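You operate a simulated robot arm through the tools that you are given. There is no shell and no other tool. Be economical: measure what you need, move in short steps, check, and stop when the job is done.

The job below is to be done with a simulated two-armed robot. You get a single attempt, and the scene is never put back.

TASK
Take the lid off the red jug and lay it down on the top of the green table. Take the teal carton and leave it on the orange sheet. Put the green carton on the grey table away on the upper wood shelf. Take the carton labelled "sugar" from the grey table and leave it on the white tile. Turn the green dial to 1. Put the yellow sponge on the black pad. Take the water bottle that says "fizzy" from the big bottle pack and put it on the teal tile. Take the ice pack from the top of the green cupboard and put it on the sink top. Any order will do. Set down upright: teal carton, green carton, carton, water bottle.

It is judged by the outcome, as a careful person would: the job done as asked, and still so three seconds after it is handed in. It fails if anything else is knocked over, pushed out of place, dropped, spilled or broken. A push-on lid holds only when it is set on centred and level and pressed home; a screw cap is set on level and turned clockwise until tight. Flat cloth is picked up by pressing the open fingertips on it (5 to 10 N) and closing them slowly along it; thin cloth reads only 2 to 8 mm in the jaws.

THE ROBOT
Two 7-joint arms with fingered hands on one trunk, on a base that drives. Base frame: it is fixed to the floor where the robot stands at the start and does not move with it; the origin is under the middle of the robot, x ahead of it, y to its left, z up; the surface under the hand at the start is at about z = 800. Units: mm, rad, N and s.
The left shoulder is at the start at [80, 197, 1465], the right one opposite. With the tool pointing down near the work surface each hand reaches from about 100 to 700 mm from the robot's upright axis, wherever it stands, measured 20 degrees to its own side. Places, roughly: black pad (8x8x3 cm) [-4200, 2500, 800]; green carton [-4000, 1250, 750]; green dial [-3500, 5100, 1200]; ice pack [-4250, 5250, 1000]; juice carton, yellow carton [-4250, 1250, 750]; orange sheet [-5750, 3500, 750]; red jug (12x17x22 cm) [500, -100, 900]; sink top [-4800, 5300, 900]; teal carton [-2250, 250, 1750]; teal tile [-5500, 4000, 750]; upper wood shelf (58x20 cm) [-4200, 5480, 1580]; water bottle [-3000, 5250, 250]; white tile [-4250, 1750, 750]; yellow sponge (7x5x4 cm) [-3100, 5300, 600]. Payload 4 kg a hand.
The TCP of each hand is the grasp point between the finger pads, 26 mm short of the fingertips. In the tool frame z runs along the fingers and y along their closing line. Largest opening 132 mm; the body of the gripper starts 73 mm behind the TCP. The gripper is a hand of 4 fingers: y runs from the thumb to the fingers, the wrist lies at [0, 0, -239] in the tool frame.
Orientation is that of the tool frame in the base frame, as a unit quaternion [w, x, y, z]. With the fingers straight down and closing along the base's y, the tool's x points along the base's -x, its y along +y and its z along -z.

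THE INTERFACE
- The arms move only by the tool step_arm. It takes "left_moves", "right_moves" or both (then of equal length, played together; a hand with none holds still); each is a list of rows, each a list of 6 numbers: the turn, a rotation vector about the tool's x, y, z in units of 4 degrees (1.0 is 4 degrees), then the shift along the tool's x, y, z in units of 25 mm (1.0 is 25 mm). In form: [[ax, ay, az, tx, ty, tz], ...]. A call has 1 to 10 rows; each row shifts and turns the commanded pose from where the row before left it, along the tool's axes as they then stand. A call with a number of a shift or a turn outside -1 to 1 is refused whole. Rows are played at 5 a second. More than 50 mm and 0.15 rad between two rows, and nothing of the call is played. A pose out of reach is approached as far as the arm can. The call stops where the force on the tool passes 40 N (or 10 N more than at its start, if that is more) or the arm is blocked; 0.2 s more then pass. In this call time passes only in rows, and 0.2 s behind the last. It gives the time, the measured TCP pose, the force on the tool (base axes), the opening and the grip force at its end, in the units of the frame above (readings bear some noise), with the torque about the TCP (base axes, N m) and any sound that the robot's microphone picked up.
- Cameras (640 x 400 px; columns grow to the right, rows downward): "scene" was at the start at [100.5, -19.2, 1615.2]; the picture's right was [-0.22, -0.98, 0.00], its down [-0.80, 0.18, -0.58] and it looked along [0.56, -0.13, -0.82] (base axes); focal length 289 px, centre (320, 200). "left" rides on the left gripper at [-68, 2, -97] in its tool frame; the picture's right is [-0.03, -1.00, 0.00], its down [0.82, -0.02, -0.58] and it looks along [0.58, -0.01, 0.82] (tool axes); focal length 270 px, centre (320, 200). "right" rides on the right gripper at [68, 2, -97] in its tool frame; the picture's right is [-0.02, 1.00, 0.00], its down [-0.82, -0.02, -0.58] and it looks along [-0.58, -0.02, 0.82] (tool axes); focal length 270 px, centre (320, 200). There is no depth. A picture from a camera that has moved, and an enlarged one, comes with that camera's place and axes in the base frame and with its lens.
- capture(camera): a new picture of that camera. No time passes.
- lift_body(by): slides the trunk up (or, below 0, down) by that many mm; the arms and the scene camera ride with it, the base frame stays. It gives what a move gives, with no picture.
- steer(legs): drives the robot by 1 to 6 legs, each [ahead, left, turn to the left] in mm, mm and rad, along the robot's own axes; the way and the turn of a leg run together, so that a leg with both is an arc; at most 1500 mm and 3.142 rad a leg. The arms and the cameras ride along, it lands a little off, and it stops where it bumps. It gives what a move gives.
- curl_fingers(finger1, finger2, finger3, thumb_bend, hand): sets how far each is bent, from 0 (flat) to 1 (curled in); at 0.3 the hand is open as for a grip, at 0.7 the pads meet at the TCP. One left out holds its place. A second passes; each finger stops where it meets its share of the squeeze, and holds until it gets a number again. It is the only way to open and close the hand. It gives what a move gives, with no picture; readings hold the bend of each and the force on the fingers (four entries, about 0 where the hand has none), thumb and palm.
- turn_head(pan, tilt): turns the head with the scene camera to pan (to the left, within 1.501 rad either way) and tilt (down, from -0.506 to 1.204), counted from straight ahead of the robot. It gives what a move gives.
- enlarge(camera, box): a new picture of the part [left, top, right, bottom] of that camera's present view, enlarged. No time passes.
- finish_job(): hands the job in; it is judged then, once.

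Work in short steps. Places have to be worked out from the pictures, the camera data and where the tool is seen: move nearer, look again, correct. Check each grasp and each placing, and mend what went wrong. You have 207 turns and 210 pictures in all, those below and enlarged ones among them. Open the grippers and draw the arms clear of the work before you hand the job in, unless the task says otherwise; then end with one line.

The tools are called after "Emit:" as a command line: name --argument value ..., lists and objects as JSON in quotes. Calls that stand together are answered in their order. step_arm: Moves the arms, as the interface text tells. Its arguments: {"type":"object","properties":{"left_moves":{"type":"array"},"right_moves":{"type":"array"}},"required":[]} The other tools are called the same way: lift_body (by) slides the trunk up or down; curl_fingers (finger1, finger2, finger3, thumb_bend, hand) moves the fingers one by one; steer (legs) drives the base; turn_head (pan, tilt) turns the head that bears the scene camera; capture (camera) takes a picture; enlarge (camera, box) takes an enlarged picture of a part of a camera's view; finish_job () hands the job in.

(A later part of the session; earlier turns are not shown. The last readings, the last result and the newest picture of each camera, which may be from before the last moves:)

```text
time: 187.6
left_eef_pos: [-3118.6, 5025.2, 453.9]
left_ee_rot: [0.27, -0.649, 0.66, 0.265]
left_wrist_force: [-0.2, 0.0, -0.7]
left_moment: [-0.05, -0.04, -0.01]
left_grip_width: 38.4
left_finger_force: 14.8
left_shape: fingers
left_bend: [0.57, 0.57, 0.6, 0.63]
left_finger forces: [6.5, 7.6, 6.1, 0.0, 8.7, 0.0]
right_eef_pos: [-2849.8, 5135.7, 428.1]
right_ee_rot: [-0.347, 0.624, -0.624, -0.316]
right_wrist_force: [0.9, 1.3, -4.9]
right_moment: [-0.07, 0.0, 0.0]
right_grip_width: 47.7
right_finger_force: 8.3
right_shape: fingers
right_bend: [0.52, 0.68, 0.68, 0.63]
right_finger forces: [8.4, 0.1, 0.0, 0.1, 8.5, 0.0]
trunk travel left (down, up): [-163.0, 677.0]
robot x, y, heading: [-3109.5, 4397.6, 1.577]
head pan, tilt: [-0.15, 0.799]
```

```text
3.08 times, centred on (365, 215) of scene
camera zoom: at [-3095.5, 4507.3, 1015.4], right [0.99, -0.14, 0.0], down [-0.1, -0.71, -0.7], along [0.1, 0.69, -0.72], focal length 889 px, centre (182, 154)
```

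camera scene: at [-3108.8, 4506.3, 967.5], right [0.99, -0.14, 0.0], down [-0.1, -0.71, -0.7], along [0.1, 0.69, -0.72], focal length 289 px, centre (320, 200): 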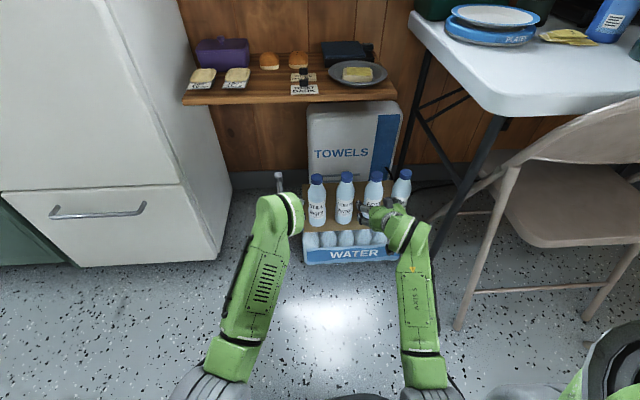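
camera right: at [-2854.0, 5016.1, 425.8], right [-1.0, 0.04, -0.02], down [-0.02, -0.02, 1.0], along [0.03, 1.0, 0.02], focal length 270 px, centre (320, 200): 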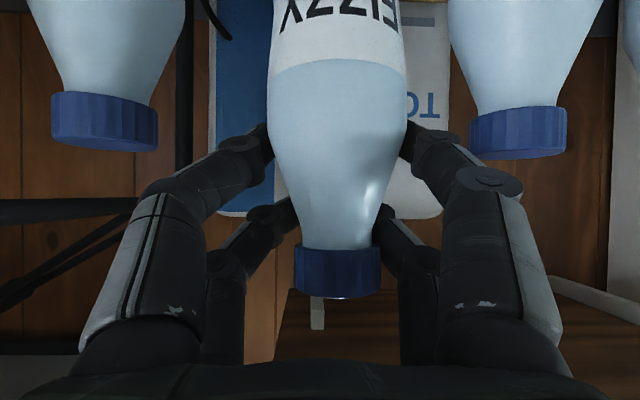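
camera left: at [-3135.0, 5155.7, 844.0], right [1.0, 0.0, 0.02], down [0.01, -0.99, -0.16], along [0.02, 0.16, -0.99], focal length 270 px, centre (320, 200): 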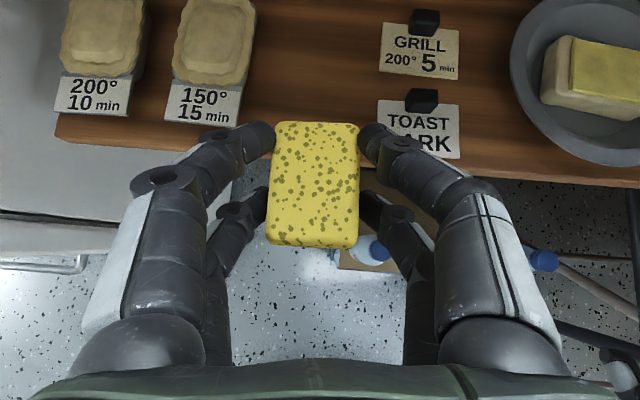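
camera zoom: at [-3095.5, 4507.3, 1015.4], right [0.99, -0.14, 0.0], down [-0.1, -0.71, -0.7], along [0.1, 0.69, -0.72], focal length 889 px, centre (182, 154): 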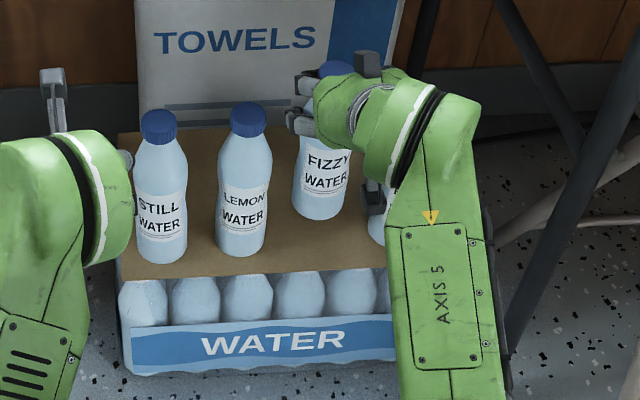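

The bottle hangs upright (5 N weight). I back off, raise the trunk, and drive toward the cream table with the black pad.

Emit:
steer --legs '[[-450, 0, 0]]'

Emit:
lift_body --by 560

Emit:
capture --camera "right"

Emit:
steer --legs '[[0, 1210, 0], [-250, 0, 0]]'

Emit:
capture --camera "right"

```text
time: 190.3
left_eef_pos: [-3114.4, 4577.7, 453.2]
left_ee_rot: [0.27, -0.651, 0.658, 0.267]
left_wrist_force: [0.2, 0.0, -0.6]
left_moment: [0.0, 0.03, 0.01]
left_grip_width: 38.6
left_finger_force: 14.3
left_shape: fingers
left_bend: [0.57, 0.57, 0.6, 0.63]
left_finger forces: [6.6, 7.7, 6.1, 0.0, 8.6, 0.1]
right_eef_pos: [-2847.5, 4687.3, 427.5]
right_ee_rot: [-0.347, 0.625, -0.623, -0.316]
right_wrist_force: [-0.7, 0.0, -4.6]
right_moment: [-0.05, -0.03, 0.01]
right_grip_width: 47.8
right_finger_force: 9.0
right_shape: fingers
right_bend: [0.52, 0.68, 0.68, 0.63]
right_finger forces: [8.5, 0.0, 0.0, 0.0, 8.4, 0.1]
trunk travel left (down, up): [-163.0, 677.0]
robot x, y, heading: [-3102.7, 3951.2, 1.593]
head pan, tilt: [-0.15, 0.799]
```

```text
refused: 560 is not a number from -400 to 400
```

```text
120 pictures are left
camera right: at [-2851.3, 4569.0, 426.7], right [-1.0, 0.03, -0.02], down [-0.02, -0.02, 1.0], along [0.03, 1.0, 0.02], focal length 270 px, centre (320, 200)
```

right: 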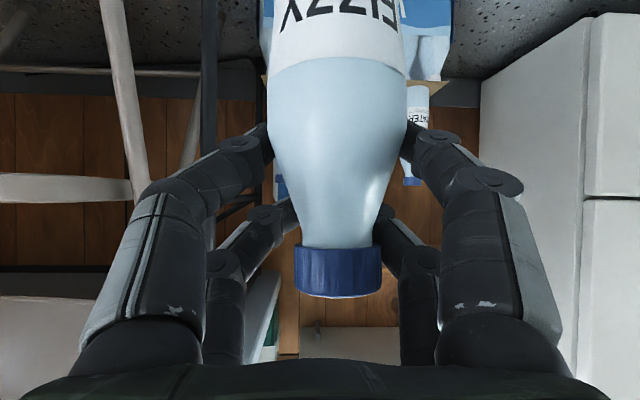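

```text
time: 197.9
left_eef_pos: [-4321.8, 4311.5, 455.2]
left_ee_rot: [0.27, -0.649, 0.659, 0.267]
left_wrist_force: [0.0, -0.7, -0.2]
left_moment: [0.0, 0.03, -0.02]
left_grip_width: 38.8
left_finger_force: 14.1
left_shape: fingers
left_bend: [0.57, 0.57, 0.6, 0.63]
left_finger forces: [6.5, 7.6, 6.1, 0.0, 8.7, 0.0]
right_eef_pos: [-4055.5, 4419.1, 426.6]
right_ee_rot: [0.348, -0.624, 0.624, 0.316]
right_wrist_force: [0.1, 0.6, -4.2]
right_moment: [-0.05, -0.04, -0.02]
right_grip_width: 47.8
right_finger_force: 9.1
right_shape: fingers
right_bend: [0.52, 0.68, 0.68, 0.63]
right_finger forces: [8.6, 0.0, 0.1, 0.0, 8.4, 0.1]
trunk travel left (down, up): [-163.0, 677.0]
robot x, y, heading: [-4311.5, 3683.8, 1.581]
head pan, tilt: [-0.15, 0.799]
```

```text
119 pictures are left
camera right: at [-4057.8, 4301.4, 426.8], right [-1.0, 0.04, -0.02], down [-0.02, -0.02, 1.0], along [0.04, 1.0, 0.02], focal length 270 px, centre (320, 200)
```

right: 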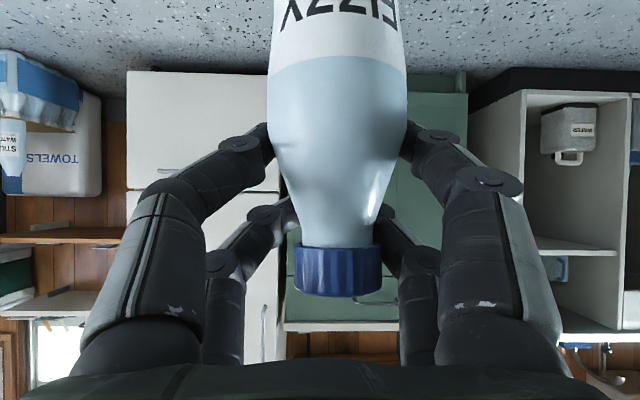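

Bottle remains steady. I raise the trunk in two moves, then turn around to face the table.

Emit:
lift_body --by 380

Emit:
lift_body --by 180

Emit:
steer --legs '[[0, 0, 1.57], [0, 0, 1.565]]'

Emit:
turn_head --pan 0.0 --tilt 0.7

Emit:
capture --camera "scene"

```text
time: 201.6
left_eef_pos: [-4322.3, 4311.3, 833.0]
left_ee_rot: [0.27, -0.649, 0.66, 0.266]
left_wrist_force: [0.1, -0.8, -1.1]
left_moment: [-0.02, -0.04, -0.02]
left_grip_width: 38.7
left_finger_force: 14.2
left_shape: fingers
left_bend: [0.57, 0.57, 0.6, 0.63]
left_finger forces: [6.4, 7.8, 6.2, 0.1, 8.6, 0.0]
right_eef_pos: [-4053.8, 4419.5, 807.5]
right_ee_rot: [0.348, -0.623, 0.625, 0.316]
right_wrist_force: [-0.2, 0.5, -4.6]
right_moment: [-0.02, -0.03, 0.0]
right_grip_width: 47.8
right_finger_force: 8.7
right_shape: fingers
right_bend: [0.52, 0.68, 0.68, 0.63]
right_finger forces: [8.6, 0.1, 0.1, 0.0, 8.4, 0.0]
trunk travel left (down, up): [-543.0, 297.0]
robot x, y, heading: [-4312.0, 3683.7, 1.577]
head pan, tilt: [-0.15, 0.799]
```

```text
time: 203.6
left_eef_pos: [-4321.8, 4312.8, 1014.6]
left_ee_rot: [0.27, -0.65, 0.659, 0.266]
left_wrist_force: [0.0, 0.6, -0.1]
left_moment: [0.01, 0.0, 0.0]
left_grip_width: 38.6
left_finger_force: 14.2
left_shape: fingers
left_bend: [0.57, 0.57, 0.6, 0.63]
left_finger forces: [6.4, 7.8, 6.1, 0.0, 8.7, 0.0]
right_eef_pos: [-4053.2, 4420.3, 987.4]
right_ee_rot: [0.347, -0.624, 0.624, 0.317]
right_wrist_force: [-0.3, -0.7, -5.0]
right_moment: [-0.02, -0.04, -0.02]
right_grip_width: 47.7
right_finger_force: 9.0
right_shape: fingers
right_bend: [0.52, 0.68, 0.68, 0.63]
right_finger forces: [8.5, 0.1, 0.1, 0.0, 8.4, 0.0]
trunk travel left (down, up): [-723.0, 117.0]
robot x, y, heading: [-4311.0, 3686.3, 1.58]
head pan, tilt: [-0.15, 0.799]
```

```text
time: 211.6
left_eef_pos: [-4315.4, 3060.2, 1013.9]
left_ee_rot: [0.263, 0.667, 0.641, -0.274]
left_wrist_force: [-1.0, 0.2, -0.6]
left_moment: [-0.02, 0.01, 0.02]
left_grip_width: 38.0
left_finger_force: 13.4
left_shape: fingers
left_bend: [0.57, 0.57, 0.6, 0.63]
left_finger forces: [6.0, 7.8, 6.2, 0.0, 8.4, 0.0]
right_eef_pos: [-4584.9, 2955.1, 986.1]
right_ee_rot: [0.313, 0.632, 0.616, -0.352]
right_wrist_force: [0.3, -0.1, -4.9]
right_moment: [0.02, 0.0, 0.02]
right_grip_width: 48.0
right_finger_force: 8.4
right_shape: fingers
right_bend: [0.52, 0.68, 0.68, 0.63]
right_finger forces: [8.4, 0.0, 0.0, 0.0, 8.2, 0.0]
trunk travel left (down, up): [-723.0, 117.0]
robot x, y, heading: [-4308.5, 3684.3, -1.588]
head pan, tilt: [-0.15, 0.799]
```

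```text
time: 212.3
left_eef_pos: [-4314.2, 3058.5, 1013.3]
left_ee_rot: [0.263, 0.667, 0.641, -0.274]
left_wrist_force: [0.0, 0.6, -0.3]
left_moment: [0.02, 0.0, -0.02]
left_grip_width: 38.7
left_finger_force: 13.5
left_shape: fingers
left_bend: [0.57, 0.57, 0.6, 0.63]
left_finger forces: [6.0, 7.8, 6.1, 0.0, 8.4, 0.0]
right_eef_pos: [-4584.3, 2956.6, 986.4]
right_ee_rot: [0.313, 0.631, 0.617, -0.35]
right_wrist_force: [-0.1, 0.1, -4.0]
right_moment: [0.06, 0.01, -0.03]
right_grip_width: 47.3
right_finger_force: 8.3
right_shape: fingers
right_bend: [0.52, 0.68, 0.68, 0.63]
right_finger forces: [8.4, 0.0, 0.0, 0.1, 8.2, 0.0]
trunk travel left (down, up): [-723.0, 117.0]
robot x, y, heading: [-4309.0, 3685.9, -1.584]
head pan, tilt: [0.0, 0.7]
```

```text
118 pictures are left
camera scene: at [-4313.1, 3565.7, 1583.7], right [-1.0, 0.01, 0.0], down [0.01, 0.65, -0.76], along [-0.01, -0.76, -0.65], focal length 289 px, centre (320, 200)
```

scene: 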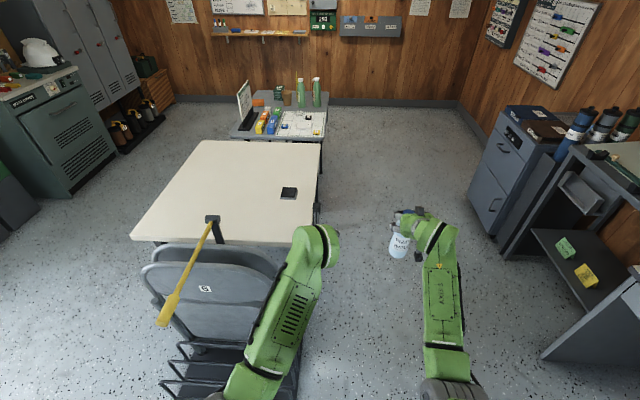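

Pad is at ≈(-4189,2571) on the cream table; the rack with the yellow bar stands to the left. I shift right 170, then go ahead 500 while moving the left hand over.

Emit:
steer --legs '[[0, -170, 0], [480, 0, 0.015]]'

Emit:
step_arm --left_moves '[[0, 0, 0, 0, 1, 0], [0, 0, 0, 0, 1, 0], [0, 0, 0, 0, 1, 0], [0, 0, 0, 0, 1, 0], [0, 0, 0, 0, 1, 0], [0, 0, 0, 0, 1, 0], [0, 0, 0, 0, 1, 0], [0, 0, 0, 0, 1, 0], [0, 0, 0, 0, 1, 0], [0, 0, 0, 0, 1, 0]]'

Emit:
capture --camera "left"

Emit:
capture --camera "scene"

```text
time: 216.2
left_eef_pos: [-4480.3, 2580.9, 1016.2]
left_ee_rot: [0.266, 0.662, 0.646, -0.272]
left_wrist_force: [0.3, 0.1, -0.2]
left_moment: [0.02, 0.01, 0.02]
left_grip_width: 38.3
left_finger_force: 14.0
left_shape: fingers
left_bend: [0.57, 0.57, 0.6, 0.63]
left_finger forces: [6.1, 7.7, 6.1, 0.1, 8.4, 0.0]
right_eef_pos: [-4748.4, 2475.8, 989.3]
right_ee_rot: [0.316, 0.626, 0.621, -0.35]
right_wrist_force: [-0.1, 0.5, -4.6]
right_moment: [0.02, 0.06, 0.02]
right_grip_width: 47.6
right_finger_force: 7.9
right_shape: fingers
right_bend: [0.52, 0.68, 0.68, 0.63]
right_finger forces: [8.5, 0.0, 0.0, 0.1, 8.2, 0.0]
trunk travel left (down, up): [-723.0, 117.0]
robot x, y, heading: [-4481.5, 3209.0, -1.572]
head pan, tilt: [0.0, 0.7]
```

```text
time: 218.4
left_eef_pos: [-4230.1, 2573.0, 1014.4]
left_ee_rot: [0.264, 0.663, 0.646, -0.272]
left_wrist_force: [0.8, 0.3, 0.1]
left_moment: [-0.01, -0.01, 0.02]
left_grip_width: 24.9
left_finger_force: 12.6
left_shape: fingers
left_bend: [0.6, 0.56, 0.6, 0.66]
left_finger forces: [4.8, 6.7, 6.8, 0.1, 5.5, 0.1]
right_eef_pos: [-4748.8, 2474.8, 986.9]
right_ee_rot: [0.314, 0.628, 0.621, -0.349]
right_wrist_force: [-0.3, -0.1, -3.3]
right_moment: [0.05, 0.05, 0.0]
right_grip_width: 47.6
right_finger_force: 8.4
right_shape: fingers
right_bend: [0.52, 0.68, 0.68, 0.63]
right_finger forces: [8.4, 0.1, 0.0, 0.0, 8.4, 0.0]
trunk travel left (down, up): [-723.0, 117.0]
robot x, y, heading: [-4483.4, 3203.6, -1.569]
head pan, tilt: [0.0, 0.7]
```

```text
117 pictures are left
camera left: at [-4227.3, 2592.5, 1130.8], right [-1.0, 0.01, 0.02], down [0.0, 0.99, -0.16], along [-0.02, -0.16, -0.99], focal length 270 px, centre (320, 200)
```

left: 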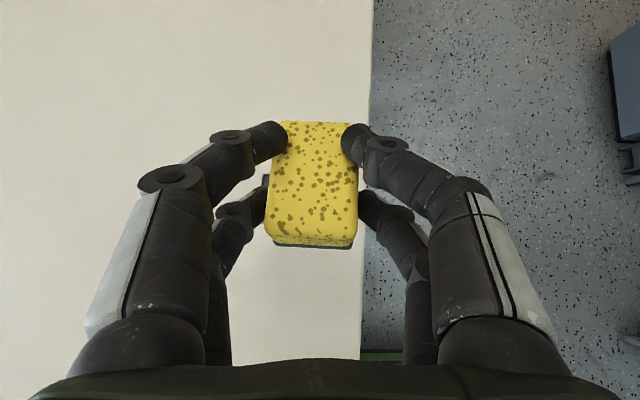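

```text
116 pictures are left
camera scene: at [-4484.4, 3086.8, 1583.7], right [-1.0, 0.0, 0.0], down [0.0, 0.64, -0.76], along [0.0, -0.76, -0.64], focal length 289 px, centre (320, 200)
```

scene: 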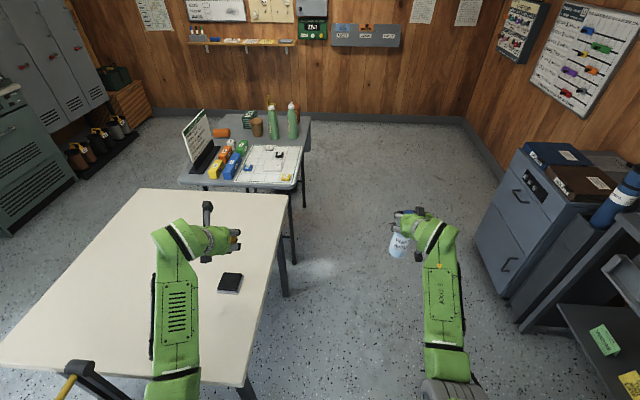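

The sponge shifted slightly but is still held by four fingers. The pad is at ≈(-4201,2564); I move over it and lower 100 mm.

Emit:
step_arm --left_moves '[[0, 0, 0, 0, 0.6, 0], [0, 0, 0, 0, 0.55, 0], [0, 0, 0, 0.7, 0, 0.7], [0, 0, 0, 0.7, 0, 0.7], [0, 0, 0, 0.7, 0, 0.7], [0, 0, 0, 0.7, 0, 0.7]]'

Emit:
capture --camera "left"

Emit:
enlarge --camera "scene" --box '[140, 180, 320, 330]'

```text
time: 219.8
left_eef_pos: [-4208.4, 2577.2, 933.1]
left_ee_rot: [0.266, 0.662, 0.646, -0.271]
left_wrist_force: [0.2, -0.2, -0.1]
left_moment: [0.02, -0.01, 0.03]
left_grip_width: 24.9
left_finger_force: 11.2
left_shape: fingers
left_bend: [0.6, 0.56, 0.6, 0.66]
left_finger forces: [4.4, 6.7, 6.7, 0.0, 5.3, 0.0]
left hand out of reach, approached as far as the arm can: row 6
right_eef_pos: [-4748.6, 2473.4, 986.2]
right_ee_rot: [0.315, 0.627, 0.621, -0.349]
right_wrist_force: [1.3, -0.1, -4.2]
right_moment: [0.06, 0.03, 0.0]
right_grip_width: 47.3
right_finger_force: 8.0
right_shape: fingers
right_bend: [0.52, 0.68, 0.68, 0.63]
right_finger forces: [8.5, 0.1, 0.0, 0.0, 8.2, 0.0]
trunk travel left (down, up): [-723.0, 117.0]
robot x, y, heading: [-4484.4, 3208.5, -1.571]
head pan, tilt: [0.0, 0.7]
```

```text
115 pictures are left
camera left: at [-4205.1, 2597.4, 1050.6], right [-1.0, 0.01, 0.02], down [0.0, 0.99, -0.16], along [-0.02, -0.16, -0.99], focal length 270 px, centre (320, 200)
```

left: 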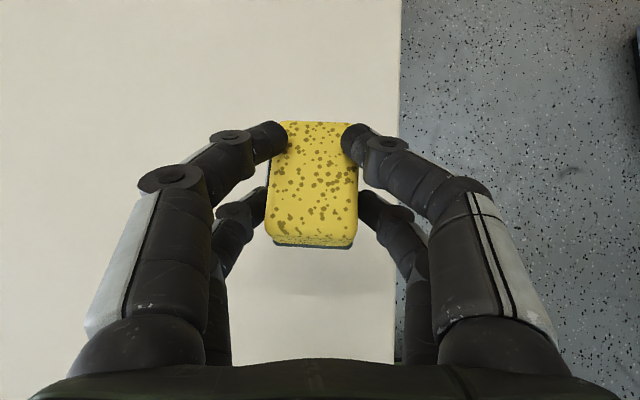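

```text
2.67 times, centred on (230, 255) of scene
camera zoom: at [-4485.4, 3087.1, 1583.8], right [-1.0, 0.0, 0.0], down [0.0, 0.64, -0.76], along [0.0, -0.76, -0.64], focal length 770 px, centre (560, 53)
```

zoom: 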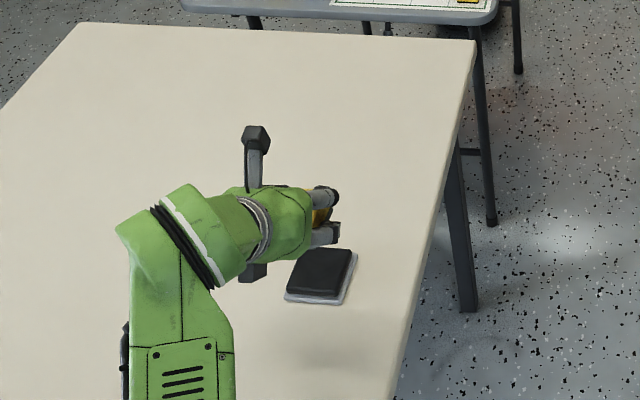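

Pad centre ≈(-4202,2550); sponge centre ≈(-4205,2570). I drive 20 mm ahead and lower with the trunk 70 mm.

Emit:
steer --legs '[[20, 3, 0]]'

Emit:
lift_body --by -65

Emit:
capture --camera "left"

Emit:
enlarge --camera "scene" --box '[140, 180, 320, 330]'

```text
time: 220.6
left_eef_pos: [-4205.0, 2562.0, 935.9]
left_ee_rot: [0.267, 0.662, 0.645, -0.273]
left_wrist_force: [0.7, 0.2, 0.2]
left_moment: [0.04, -0.03, 0.0]
left_grip_width: 25.1
left_finger_force: 11.4
left_shape: fingers
left_bend: [0.6, 0.56, 0.6, 0.66]
left_finger forces: [4.4, 6.7, 6.6, 0.0, 5.3, 0.0]
right_eef_pos: [-4745.9, 2458.6, 992.2]
right_ee_rot: [0.317, 0.627, 0.62, -0.35]
right_wrist_force: [0.1, 0.1, -3.8]
right_moment: [0.06, 0.02, 0.01]
right_grip_width: 47.7
right_finger_force: 8.4
right_shape: fingers
right_bend: [0.52, 0.68, 0.68, 0.63]
right_finger forces: [8.2, 0.1, 0.0, 0.1, 8.3, 0.0]
trunk travel left (down, up): [-723.0, 117.0]
robot x, y, heading: [-4482.6, 3185.8, -1.578]
head pan, tilt: [0.0, 0.7]
```

```text
time: 221.6
left_eef_pos: [-4204.7, 2559.3, 866.2]
left_ee_rot: [0.265, 0.662, 0.646, -0.271]
left_wrist_force: [-0.5, -0.4, 0.4]
left_moment: [-0.02, 0.01, 0.0]
left_grip_width: 25.3
left_finger_force: 11.7
left_shape: fingers
left_bend: [0.6, 0.56, 0.6, 0.66]
left_finger forces: [4.5, 6.7, 6.7, 0.1, 5.1, 0.0]
right_eef_pos: [-4745.0, 2454.3, 921.6]
right_ee_rot: [0.314, 0.628, 0.621, -0.349]
right_wrist_force: [1.4, -0.2, -4.3]
right_moment: [0.03, 0.01, -0.02]
right_grip_width: 47.8
right_finger_force: 8.2
right_shape: fingers
right_bend: [0.52, 0.68, 0.68, 0.63]
right_finger forces: [8.3, 0.0, 0.0, 0.1, 8.3, 0.1]
trunk travel left (down, up): [-658.0, 182.0]
robot x, y, heading: [-4479.1, 3184.7, -1.571]
head pan, tilt: [0.0, 0.7]
```

```text
113 pictures are left
camera left: at [-4202.0, 2577.5, 983.8], right [-1.0, 0.01, 0.02], down [0.0, 0.99, -0.16], along [-0.02, -0.16, -0.99], focal length 270 px, centre (320, 200)
```

left: 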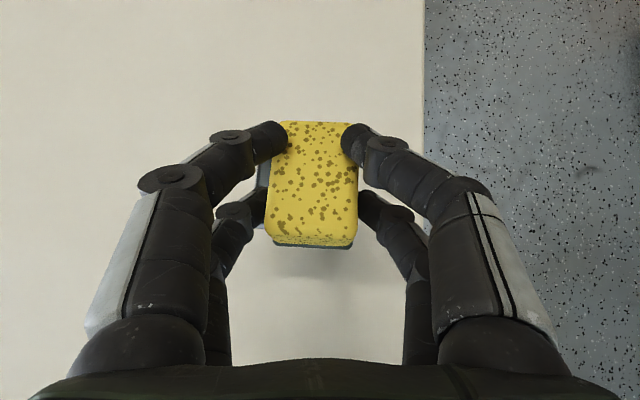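

```text
2.67 times, centred on (230, 255) of scene
camera zoom: at [-4482.1, 3066.7, 1518.7], right [-1.0, 0.0, 0.0], down [0.0, 0.65, -0.76], along [0.0, -0.76, -0.65], focal length 770 px, centre (560, 53)
```

zoom: 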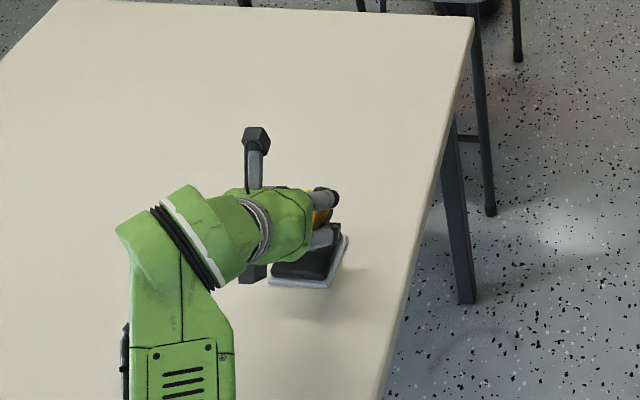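

Sponge is well above the pad centre (within ~5 mm). I lower in small steps until contact.

Emit:
step_arm --left_moves '[[0, 0, 0, 0.14, 0.1, 0.14], [0, 0, 0, 0.14, 0, 0.14], [0, 0, 0, 0.14, 0, 0.14], [0, 0, 0, 0.14, 0, 0.14]]'

Emit:
capture --camera "left"

```text
time: 222.6
left_eef_pos: [-4205.7, 2557.8, 862.3]
left_ee_rot: [0.264, 0.663, 0.647, -0.269]
left_wrist_force: [0.2, -0.7, -1.0]
left_moment: [0.02, 0.05, 0.0]
left_grip_width: 25.5
left_finger_force: 11.6
left_shape: fingers
left_bend: [0.6, 0.56, 0.6, 0.66]
left_finger forces: [4.4, 6.7, 6.6, 0.0, 5.1, 0.0]
left hand out of reach, approached as far as the arm can: row 1, 3, 4
right_eef_pos: [-4744.3, 2454.7, 921.0]
right_ee_rot: [0.314, 0.628, 0.621, -0.349]
right_wrist_force: [-0.6, 0.5, -4.6]
right_moment: [0.06, 0.01, -0.02]
right_grip_width: 47.5
right_finger_force: 8.0
right_shape: fingers
right_bend: [0.52, 0.68, 0.68, 0.63]
right_finger forces: [8.3, 0.0, 0.0, 0.0, 8.3, 0.0]
trunk travel left (down, up): [-658.0, 182.0]
robot x, y, heading: [-4482.5, 3185.1, -1.567]
head pan, tilt: [0.0, 0.7]
```

```text
111 pictures are left
camera left: at [-4203.1, 2577.6, 979.6], right [-1.0, 0.0, 0.01], down [0.0, 0.99, -0.16], along [-0.02, -0.16, -0.99], focal length 270 px, centre (320, 200)
```

left: 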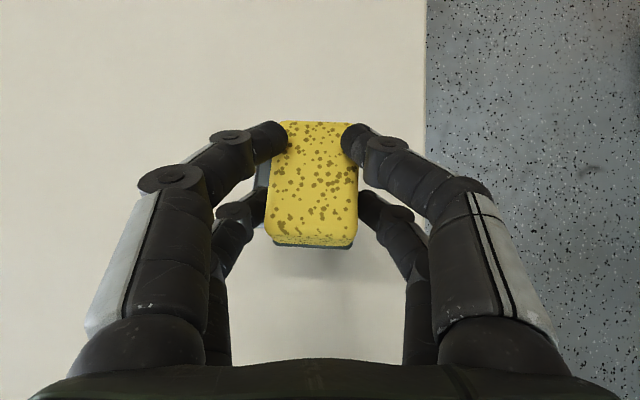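

The arm is at its reach limit; I lower with the trunk instead, 12 mm at a time, watching the force.

Emit:
lift_body --by -12

Emit:
lift_body --by -6

```text
time: 223.2
left_eef_pos: [-4204.1, 2557.4, 849.8]
left_ee_rot: [0.265, 0.662, 0.647, -0.27]
left_wrist_force: [0.8, -0.4, -0.2]
left_moment: [-0.01, -0.02, 0.05]
left_grip_width: 25.5
left_finger_force: 11.8
left_shape: fingers
left_bend: [0.6, 0.56, 0.6, 0.66]
left_finger forces: [4.5, 6.7, 6.6, 0.1, 5.2, 0.1]
right_eef_pos: [-4744.9, 2453.7, 909.6]
right_ee_rot: [0.314, 0.628, 0.621, -0.349]
right_wrist_force: [-0.1, -0.1, -4.3]
right_moment: [0.05, 0.06, -0.02]
right_grip_width: 47.6
right_finger_force: 8.6
right_shape: fingers
right_bend: [0.52, 0.68, 0.68, 0.63]
right_finger forces: [8.3, 0.0, 0.0, 0.0, 8.2, 0.0]
trunk travel left (down, up): [-646.0, 194.0]
robot x, y, heading: [-4483.1, 3182.2, -1.57]
head pan, tilt: [0.0, 0.7]
```

```text
time: 223.8
left_eef_pos: [-4204.3, 2558.3, 844.4]
left_ee_rot: [0.265, 0.662, 0.647, -0.27]
left_wrist_force: [-0.2, 0.0, -0.6]
left_moment: [-0.01, 0.0, 0.02]
left_grip_width: 25.2
left_finger_force: 11.4
left_shape: fingers
left_bend: [0.6, 0.56, 0.6, 0.66]
left_finger forces: [4.5, 6.7, 6.6, 0.2, 5.2, 0.0]
right_eef_pos: [-4744.9, 2454.1, 902.8]
right_ee_rot: [0.314, 0.628, 0.621, -0.349]
right_wrist_force: [-0.8, -0.4, -4.6]
right_moment: [0.01, 0.0, 0.03]
right_grip_width: 47.7
right_finger_force: 8.3
right_shape: fingers
right_bend: [0.52, 0.68, 0.68, 0.63]
right_finger forces: [8.2, 0.0, 0.1, 0.0, 8.4, 0.1]
trunk travel left (down, up): [-640.0, 200.0]
robot x, y, heading: [-4481.9, 3187.2, -1.573]
head pan, tilt: [0.0, 0.7]
```

No contact yet at 844. I check visually before going on.

Emit:
lift_body --by -6

Emit:
enlarge --camera "scene" --box '[190, 210, 290, 300]'

Emit:
enlarge --camera "left" --box '[220, 100, 400, 300]'

```text
time: 224.3
left_eef_pos: [-4203.4, 2558.1, 839.5]
left_ee_rot: [0.265, 0.662, 0.648, -0.269]
left_wrist_force: [0.4, 0.3, -0.4]
left_moment: [0.04, -0.01, 0.01]
left_grip_width: 25.1
left_finger_force: 11.7
left_shape: fingers
left_bend: [0.6, 0.56, 0.6, 0.66]
left_finger forces: [4.4, 6.7, 6.6, 0.0, 5.2, 0.0]
right_eef_pos: [-4745.5, 2453.2, 897.3]
right_ee_rot: [0.315, 0.628, 0.621, -0.348]
right_wrist_force: [-0.6, 0.0, -4.3]
right_moment: [0.04, 0.03, 0.0]
right_grip_width: 47.6
right_finger_force: 8.5
right_shape: fingers
right_bend: [0.52, 0.68, 0.68, 0.63]
right_finger forces: [8.4, 0.0, 0.1, 0.0, 8.4, 0.1]
trunk travel left (down, up): [-634.0, 206.0]
robot x, y, heading: [-4480.2, 3184.2, -1.57]
head pan, tilt: [0.0, 0.7]
```

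```text
4.44 times, centred on (240, 255) of scene
camera zoom: at [-4482.2, 3066.7, 1494.6], right [-1.0, 0.0, 0.0], down [0.0, 0.65, -0.76], along [0.0, -0.76, -0.65], focal length 1284 px, centre (676, -44)
```

zoom: 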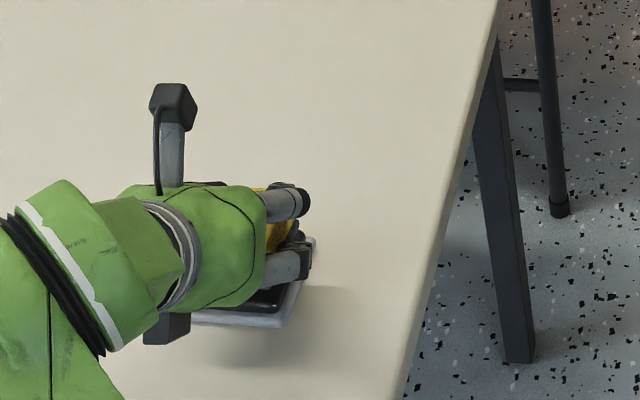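

```text
2.00 times, centred on (310, 200) of left
camera zoom: at [-4203.1, 2577.4, 955.4], right [-1.0, 0.0, 0.01], down [0.0, 0.99, -0.16], along [-0.02, -0.16, -0.99], focal length 541 px, centre (340, 200)
```

zoom: 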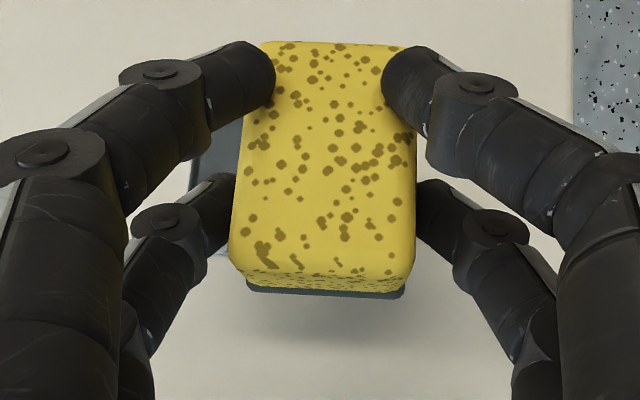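

The two views put the table top near z≈740 and pad centre ≈(-4186,2533), so the sponge must shift by ~(+14,-18). I nudge the base and check.

Emit:
steer --legs '[[18, 14, 0]]'

Emit:
lift_body --by -12

Emit:
enlarge --camera "scene" --box '[190, 210, 290, 300]'

Emit:
enlarge --camera "left" --box '[220, 100, 400, 300]'

```text
time: 225.2
left_eef_pos: [-4191.5, 2552.8, 838.8]
left_ee_rot: [0.267, 0.658, 0.652, -0.267]
left_wrist_force: [0.6, -1.0, -0.8]
left_moment: [0.01, 0.02, -0.01]
left_grip_width: 25.0
left_finger_force: 11.5
left_shape: fingers
left_bend: [0.6, 0.56, 0.6, 0.66]
left_finger forces: [4.4, 6.7, 6.6, 0.0, 5.3, 0.0]
right_eef_pos: [-4729.8, 2440.4, 894.6]
right_ee_rot: [0.316, 0.623, 0.627, -0.345]
right_wrist_force: [0.6, -0.7, -4.3]
right_moment: [0.02, 0.05, -0.01]
right_grip_width: 47.6
right_finger_force: 8.4
right_shape: fingers
right_bend: [0.51, 0.68, 0.68, 0.63]
right_finger forces: [8.4, 0.0, 0.0, 0.0, 8.3, 0.0]
trunk travel left (down, up): [-634.0, 206.0]
robot x, y, heading: [-4481.8, 3177.6, -1.555]
head pan, tilt: [0.0, 0.7]
stopped in leg 1: the robot was blocked; the commanded pose is now the measured one
```

```text
time: 225.8
left_eef_pos: [-4191.7, 2553.4, 826.7]
left_ee_rot: [0.267, 0.658, 0.652, -0.267]
left_wrist_force: [-0.8, -0.8, 0.2]
left_moment: [-0.03, 0.01, -0.03]
left_grip_width: 25.4
left_finger_force: 11.4
left_shape: fingers
left_bend: [0.6, 0.56, 0.6, 0.66]
left_finger forces: [4.4, 6.7, 6.7, 0.0, 5.3, 0.0]
right_eef_pos: [-4730.5, 2440.1, 885.4]
right_ee_rot: [0.317, 0.622, 0.627, -0.346]
right_wrist_force: [-0.8, -0.4, -4.5]
right_moment: [0.03, 0.01, 0.02]
right_grip_width: 47.8
right_finger_force: 8.0
right_shape: fingers
right_bend: [0.51, 0.68, 0.68, 0.63]
right_finger forces: [8.3, 0.0, 0.1, 0.0, 8.3, 0.1]
trunk travel left (down, up): [-622.0, 218.0]
robot x, y, heading: [-4476.4, 3176.3, -1.556]
head pan, tilt: [0.0, 0.7]
```

```text
4.44 times, centred on (240, 255) of scene
camera zoom: at [-4477.0, 3056.7, 1482.6], right [-1.0, -0.02, 0.0], down [-0.01, 0.65, -0.76], along [0.01, -0.76, -0.65], focal length 1284 px, centre (676, -44)
```

zoom: 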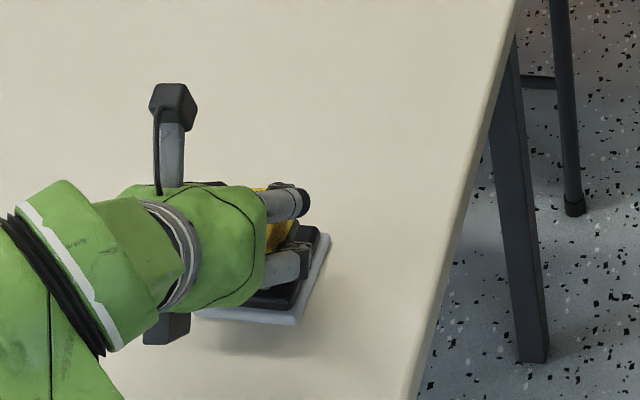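

```text
2.00 times, centred on (310, 200) of left
camera zoom: at [-4190.4, 2571.9, 943.3], right [-1.0, -0.01, 0.01], down [-0.01, 0.99, -0.16], along [-0.01, -0.16, -0.99], focal length 541 px, centre (340, 200)
```

zoom: 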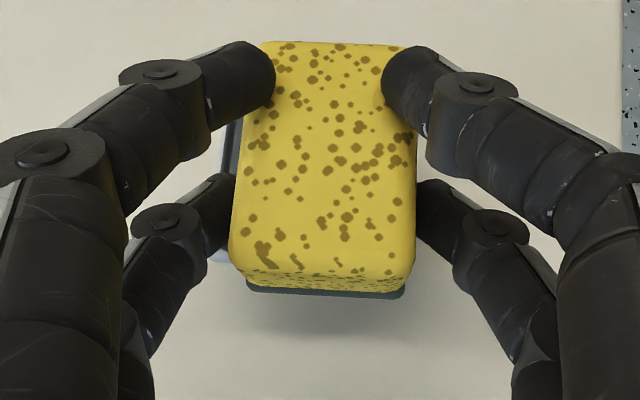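

The base was blocked (something near the base); I won't push further. The pad centre is ~11 mm further ahead, so I use the arm for that.

Emit:
step_arm --left_moves '[[0, 0, 0, -0.31, 0, 0.31], [0, 0, 0, 0, 0, 0]]'

Emit:
lift_body --by -8

Emit:
lift_body --by -5

Emit:
lift_body --by -5

```text
time: 226.4
left_eef_pos: [-4192.6, 2541.5, 826.4]
left_ee_rot: [0.268, 0.657, 0.653, -0.266]
left_wrist_force: [-0.3, 0.0, 0.0]
left_moment: [0.0, -0.02, 0.03]
left_grip_width: 25.4
left_finger_force: 11.2
left_shape: fingers
left_bend: [0.6, 0.56, 0.6, 0.66]
left_finger forces: [4.4, 6.6, 6.6, 0.0, 5.2, 0.1]
right_eef_pos: [-4731.0, 2440.8, 884.5]
right_ee_rot: [0.316, 0.623, 0.626, -0.346]
right_wrist_force: [-0.4, 0.5, -5.5]
right_moment: [0.01, 0.0, 0.01]
right_grip_width: 47.7
right_finger_force: 8.2
right_shape: fingers
right_bend: [0.51, 0.68, 0.68, 0.63]
right_finger forces: [8.2, 0.0, 0.0, 0.1, 8.3, 0.1]
trunk travel left (down, up): [-622.0, 218.0]
robot x, y, heading: [-4478.7, 3175.8, -1.552]
head pan, tilt: [0.0, 0.7]
```

```text
time: 227.0
left_eef_pos: [-4191.8, 2541.9, 817.5]
left_ee_rot: [0.267, 0.657, 0.652, -0.267]
left_wrist_force: [-0.2, -0.1, 0.1]
left_moment: [-0.01, -0.02, 0.03]
left_grip_width: 25.4
left_finger_force: 11.9
left_shape: fingers
left_bend: [0.6, 0.56, 0.6, 0.66]
left_finger forces: [4.3, 6.8, 6.6, 0.0, 5.2, 0.1]
right_eef_pos: [-4729.6, 2439.9, 876.3]
right_ee_rot: [0.316, 0.623, 0.627, -0.345]
right_wrist_force: [0.0, 0.0, -5.4]
right_moment: [0.02, 0.0, 0.0]
right_grip_width: 47.3
right_finger_force: 8.7
right_shape: fingers
right_bend: [0.51, 0.68, 0.68, 0.63]
right_finger forces: [8.4, 0.0, 0.1, 0.1, 8.3, 0.1]
trunk travel left (down, up): [-614.0, 226.0]
robot x, y, heading: [-4474.8, 3177.2, -1.556]
head pan, tilt: [0.0, 0.7]
```

```text
time: 227.6
left_eef_pos: [-4191.5, 2542.3, 813.2]
left_ee_rot: [0.267, 0.657, 0.653, -0.266]
left_wrist_force: [-0.4, -0.8, -1.0]
left_moment: [-0.01, 0.0, -0.03]
left_grip_width: 25.4
left_finger_force: 11.8
left_shape: fingers
left_bend: [0.6, 0.56, 0.6, 0.66]
left_finger forces: [4.4, 6.7, 6.6, 0.0, 5.1, 0.0]
right_eef_pos: [-4731.0, 2440.8, 871.2]
right_ee_rot: [0.317, 0.623, 0.627, -0.345]
right_wrist_force: [0.1, -0.2, -4.1]
right_moment: [0.02, 0.01, 0.0]
right_grip_width: 47.5
right_finger_force: 8.7
right_shape: fingers
right_bend: [0.51, 0.68, 0.68, 0.63]
right_finger forces: [8.3, 0.0, 0.0, 0.0, 8.3, 0.1]
trunk travel left (down, up): [-609.0, 231.0]
robot x, y, heading: [-4478.8, 3176.3, -1.555]
head pan, tilt: [0.0, 0.7]
```

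```text
time: 228.1
left_eef_pos: [-4192.6, 2542.4, 811.2]
left_ee_rot: [0.269, 0.657, 0.652, -0.267]
left_wrist_force: [-0.7, 0.9, 4.6]
left_moment: [-0.12, -0.13, 0.0]
left_grip_width: 25.2
left_finger_force: 13.2
left_shape: fingers
left_bend: [0.61, 0.57, 0.6, 0.66]
left_finger forces: [6.4, 6.9, 6.6, 0.0, 6.0, 0.1]
right_eef_pos: [-4731.5, 2442.2, 866.8]
right_ee_rot: [0.318, 0.623, 0.625, -0.347]
right_wrist_force: [0.9, 1.1, -3.9]
right_moment: [0.02, 0.02, -0.01]
right_grip_width: 47.8
right_finger_force: 8.3
right_shape: fingers
right_bend: [0.51, 0.68, 0.68, 0.63]
right_finger forces: [8.3, 0.0, 0.0, 0.0, 8.3, 0.0]
trunk travel left (down, up): [-604.0, 236.0]
robot x, y, heading: [-4481.2, 3174.7, -1.555]
head pan, tilt: [0.0, 0.7]
```

Contact at TCP z≈811 (4.6 N). I look before releasing.

Emit:
enlarge --camera "left" --box '[200, 80, 420, 300]'

Emit:
enlarge --camera "scene" --box '[190, 210, 290, 300]'

```text
1.82 times, centred on (310, 190) of left
camera zoom: at [-4191.2, 2562.0, 927.1], right [-1.0, -0.01, 0.01], down [-0.01, 0.99, -0.16], along [-0.01, -0.16, -0.99], focal length 491 px, centre (338, 218)
```

zoom: 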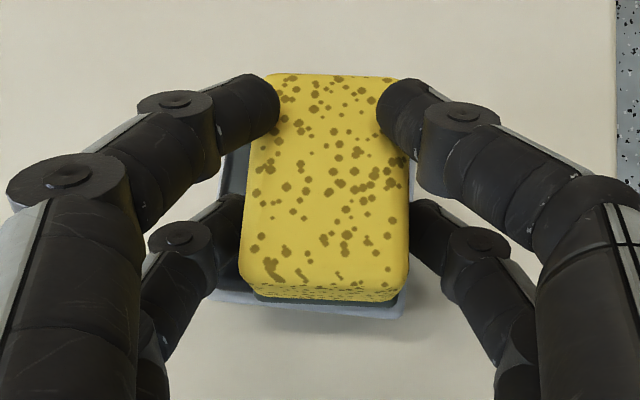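

```text
4.44 times, centred on (240, 255) of scene
camera zoom: at [-4477.9, 3058.5, 1464.8], right [-1.0, -0.02, 0.0], down [-0.01, 0.64, -0.76], along [0.01, -0.76, -0.64], focal length 1284 px, centre (676, -44)
```

zoom: 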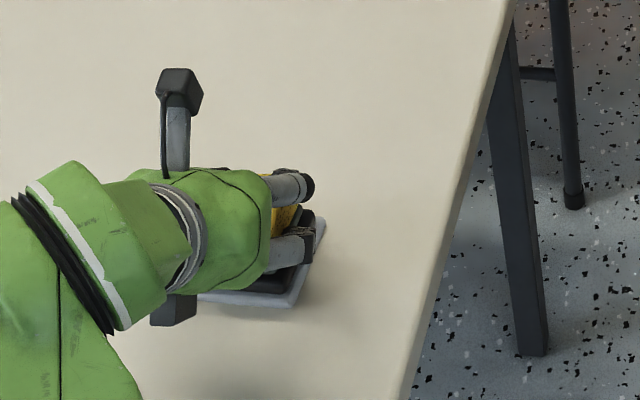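

The sponge sits on the pad, nearly centred. I release and raise the trunk.

Emit:
curl_fingers --hand "left" --finger1 0.5 --finger2 0.5 --finger3 0.5 --thumb_bend 0.5

Emit:
lift_body --by 120

Emit:
capture --camera "left"

Emit:
turn_head --pan 0.5 --tilt 1.0

Emit:
capture --camera "scene"

```text
time: 229.1
left_eef_pos: [-4192.7, 2542.5, 808.6]
left_ee_rot: [0.267, 0.657, 0.653, -0.266]
left_wrist_force: [0.5, -0.7, -0.3]
left_moment: [0.04, 0.02, 0.02]
left_grip_width: 65.6
left_finger_force: 0.1
left_shape: fingers
left_bend: [0.5, 0.5, 0.5, 0.5]
left_finger forces: [0.0, 0.1, 0.1, 0.1, 0.0, 0.1]
right_eef_pos: [-4730.4, 2441.3, 867.0]
right_ee_rot: [0.317, 0.623, 0.626, -0.346]
right_wrist_force: [0.1, -0.5, -3.9]
right_moment: [0.0, 0.01, -0.01]
right_grip_width: 47.8
right_finger_force: 8.5
right_shape: fingers
right_bend: [0.51, 0.68, 0.68, 0.63]
right_finger forces: [8.4, 0.1, 0.0, 0.0, 8.2, 0.0]
trunk travel left (down, up): [-604.0, 236.0]
robot x, y, heading: [-4477.6, 3175.5, -1.559]
head pan, tilt: [0.0, 0.7]
```

```text
time: 230.6
left_eef_pos: [-4192.3, 2542.6, 927.8]
left_ee_rot: [0.268, 0.658, 0.652, -0.267]
left_wrist_force: [0.5, 0.5, 0.1]
left_moment: [0.0, -0.01, 0.01]
left_grip_width: 65.3
left_finger_force: 0.1
left_shape: fingers
left_bend: [0.5, 0.5, 0.5, 0.5]
left_finger forces: [0.0, 0.0, 0.1, 0.0, 0.0, 0.1]
right_eef_pos: [-4731.0, 2441.8, 985.8]
right_ee_rot: [0.317, 0.623, 0.626, -0.345]
right_wrist_force: [0.8, -0.4, -4.3]
right_moment: [0.04, 0.01, -0.02]
right_grip_width: 47.5
right_finger_force: 8.3
right_shape: fingers
right_bend: [0.51, 0.68, 0.68, 0.63]
right_finger forces: [8.4, 0.1, 0.0, 0.0, 8.3, 0.0]
trunk travel left (down, up): [-724.0, 116.0]
robot x, y, heading: [-4470.7, 3174.4, -1.553]
head pan, tilt: [0.0, 0.7]
```

```text
104 pictures are left
camera left: at [-4190.9, 2561.3, 1045.4], right [-1.0, -0.01, 0.01], down [-0.01, 0.99, -0.16], along [-0.01, -0.16, -0.99], focal length 270 px, centre (320, 200)
```

left: 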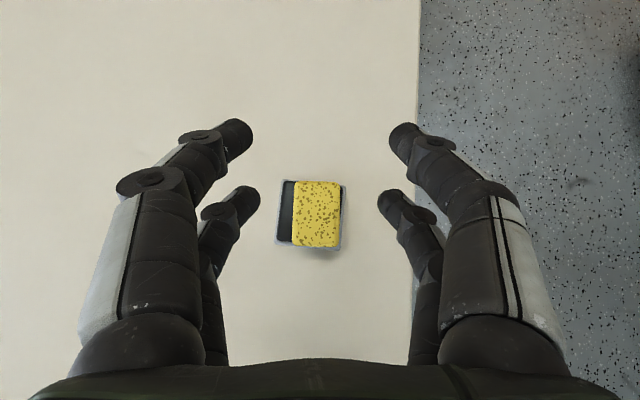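

```text
time: 231.5
left_eef_pos: [-4192.6, 2541.3, 928.6]
left_ee_rot: [0.267, 0.658, 0.652, -0.267]
left_wrist_force: [0.1, 1.0, 0.4]
left_moment: [0.01, -0.03, 0.04]
left_grip_width: 65.3
left_finger_force: 0.1
left_shape: fingers
left_bend: [0.5, 0.5, 0.5, 0.5]
left_finger forces: [0.0, 0.0, 0.1, 0.0, 0.0, 0.1]
right_eef_pos: [-4730.8, 2440.2, 987.0]
right_ee_rot: [0.316, 0.623, 0.627, -0.345]
right_wrist_force: [-1.0, -0.3, -4.7]
right_moment: [0.04, 0.02, 0.03]
right_grip_width: 47.6
right_finger_force: 7.4
right_shape: fingers
right_bend: [0.51, 0.68, 0.68, 0.63]
right_finger forces: [8.3, 0.0, 0.0, 0.0, 8.3, 0.0]
trunk travel left (down, up): [-724.0, 116.0]
robot x, y, heading: [-4478.3, 3172.5, -1.55]
head pan, tilt: [0.499, 1.0]
```

```text
103 pictures are left
camera scene: at [-4444.5, 3081.7, 1561.4], right [-0.87, -0.49, 0.0], down [-0.41, 0.73, -0.54], along [0.27, -0.47, -0.84], focal length 289 px, centre (320, 200)
```

scene: 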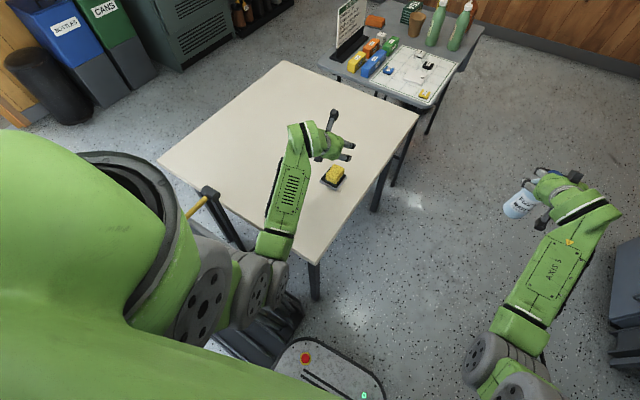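

Sponge is on the pad. I back off and turn to face west, toward the desk with the teal tile.

Emit:
steer --legs '[[-500, 0, 0], [0, 0, -1.59], [0, -100, 0]]'

Emit:
turn_head --pan 0.0 --tilt 0.7

Emit:
capture --camera "scene"

```text
time: 239.1
left_eef_pos: [-5126.5, 3505.5, 927.2]
left_ee_rot: [-0.005, 0.926, -0.013, -0.378]
left_wrist_force: [-0.2, -0.4, -0.1]
left_moment: [0.02, 0.02, -0.02]
left_grip_width: 65.1
left_finger_force: 0.1
left_shape: fingers
left_bend: [0.5, 0.5, 0.5, 0.5]
left_finger forces: [0.0, 0.0, 0.0, 0.0, 0.1, 0.1]
right_eef_pos: [-5216.1, 4045.9, 987.8]
right_ee_rot: [-0.028, 0.884, -0.007, -0.467]
right_wrist_force: [-0.5, -0.2, -4.8]
right_moment: [0.04, -0.04, 0.0]
right_grip_width: 47.4
right_finger_force: 8.2
right_shape: fingers
right_bend: [0.51, 0.68, 0.68, 0.63]
right_finger forces: [8.3, 0.0, 0.0, 0.0, 8.1, 0.0]
trunk travel left (down, up): [-724.0, 116.0]
robot x, y, heading: [-4486.3, 3778.8, 3.136]
head pan, tilt: [0.499, 1.0]
```

```text
time: 240.0
left_eef_pos: [-5126.3, 3508.6, 929.0]
left_ee_rot: [-0.003, 0.926, -0.014, -0.378]
left_wrist_force: [-0.1, 0.2, -0.2]
left_moment: [-0.02, 0.0, 0.0]
left_grip_width: 65.4
left_finger_force: 0.0
left_shape: fingers
left_bend: [0.5, 0.5, 0.5, 0.5]
left_finger forces: [0.1, 0.0, 0.1, 0.0, 0.0, 0.0]
right_eef_pos: [-5215.6, 4049.5, 987.3]
right_ee_rot: [-0.026, 0.883, -0.008, -0.468]
right_wrist_force: [0.0, 0.3, -4.2]
right_moment: [0.03, 0.0, 0.01]
right_grip_width: 47.2
right_finger_force: 8.4
right_shape: fingers
right_bend: [0.51, 0.68, 0.68, 0.63]
right_finger forces: [8.2, 0.0, 0.0, 0.0, 8.2, 0.0]
trunk travel left (down, up): [-724.0, 116.0]
robot x, y, heading: [-4486.5, 3782.0, 3.137]
head pan, tilt: [0.0, 0.7]
```

```text
102 pictures are left
camera scene: at [-4601.9, 3780.1, 1584.7], right [0.01, 1.0, 0.0], down [0.65, 0.0, -0.76], along [-0.76, 0.0, -0.65], focal length 289 px, centre (320, 200)
```

scene: 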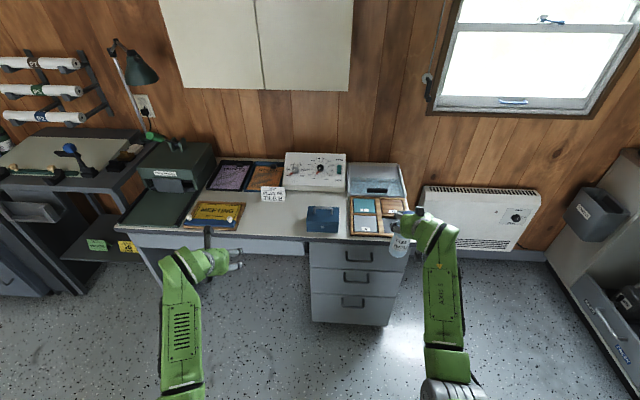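

Emit:
enlarge --camera "scene" --box '[180, 130, 440, 260]'

```text
2.46 times, centred on (310, 195) of scene
camera zoom: at [-4601.9, 3780.1, 1584.7], right [0.01, 1.0, 0.0], down [0.65, 0.0, -0.76], along [-0.76, 0.0, -0.65], focal length 711 px, centre (345, 212)
```

zoom: 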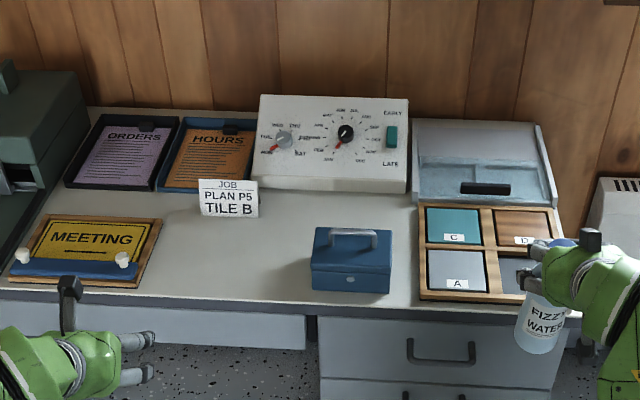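

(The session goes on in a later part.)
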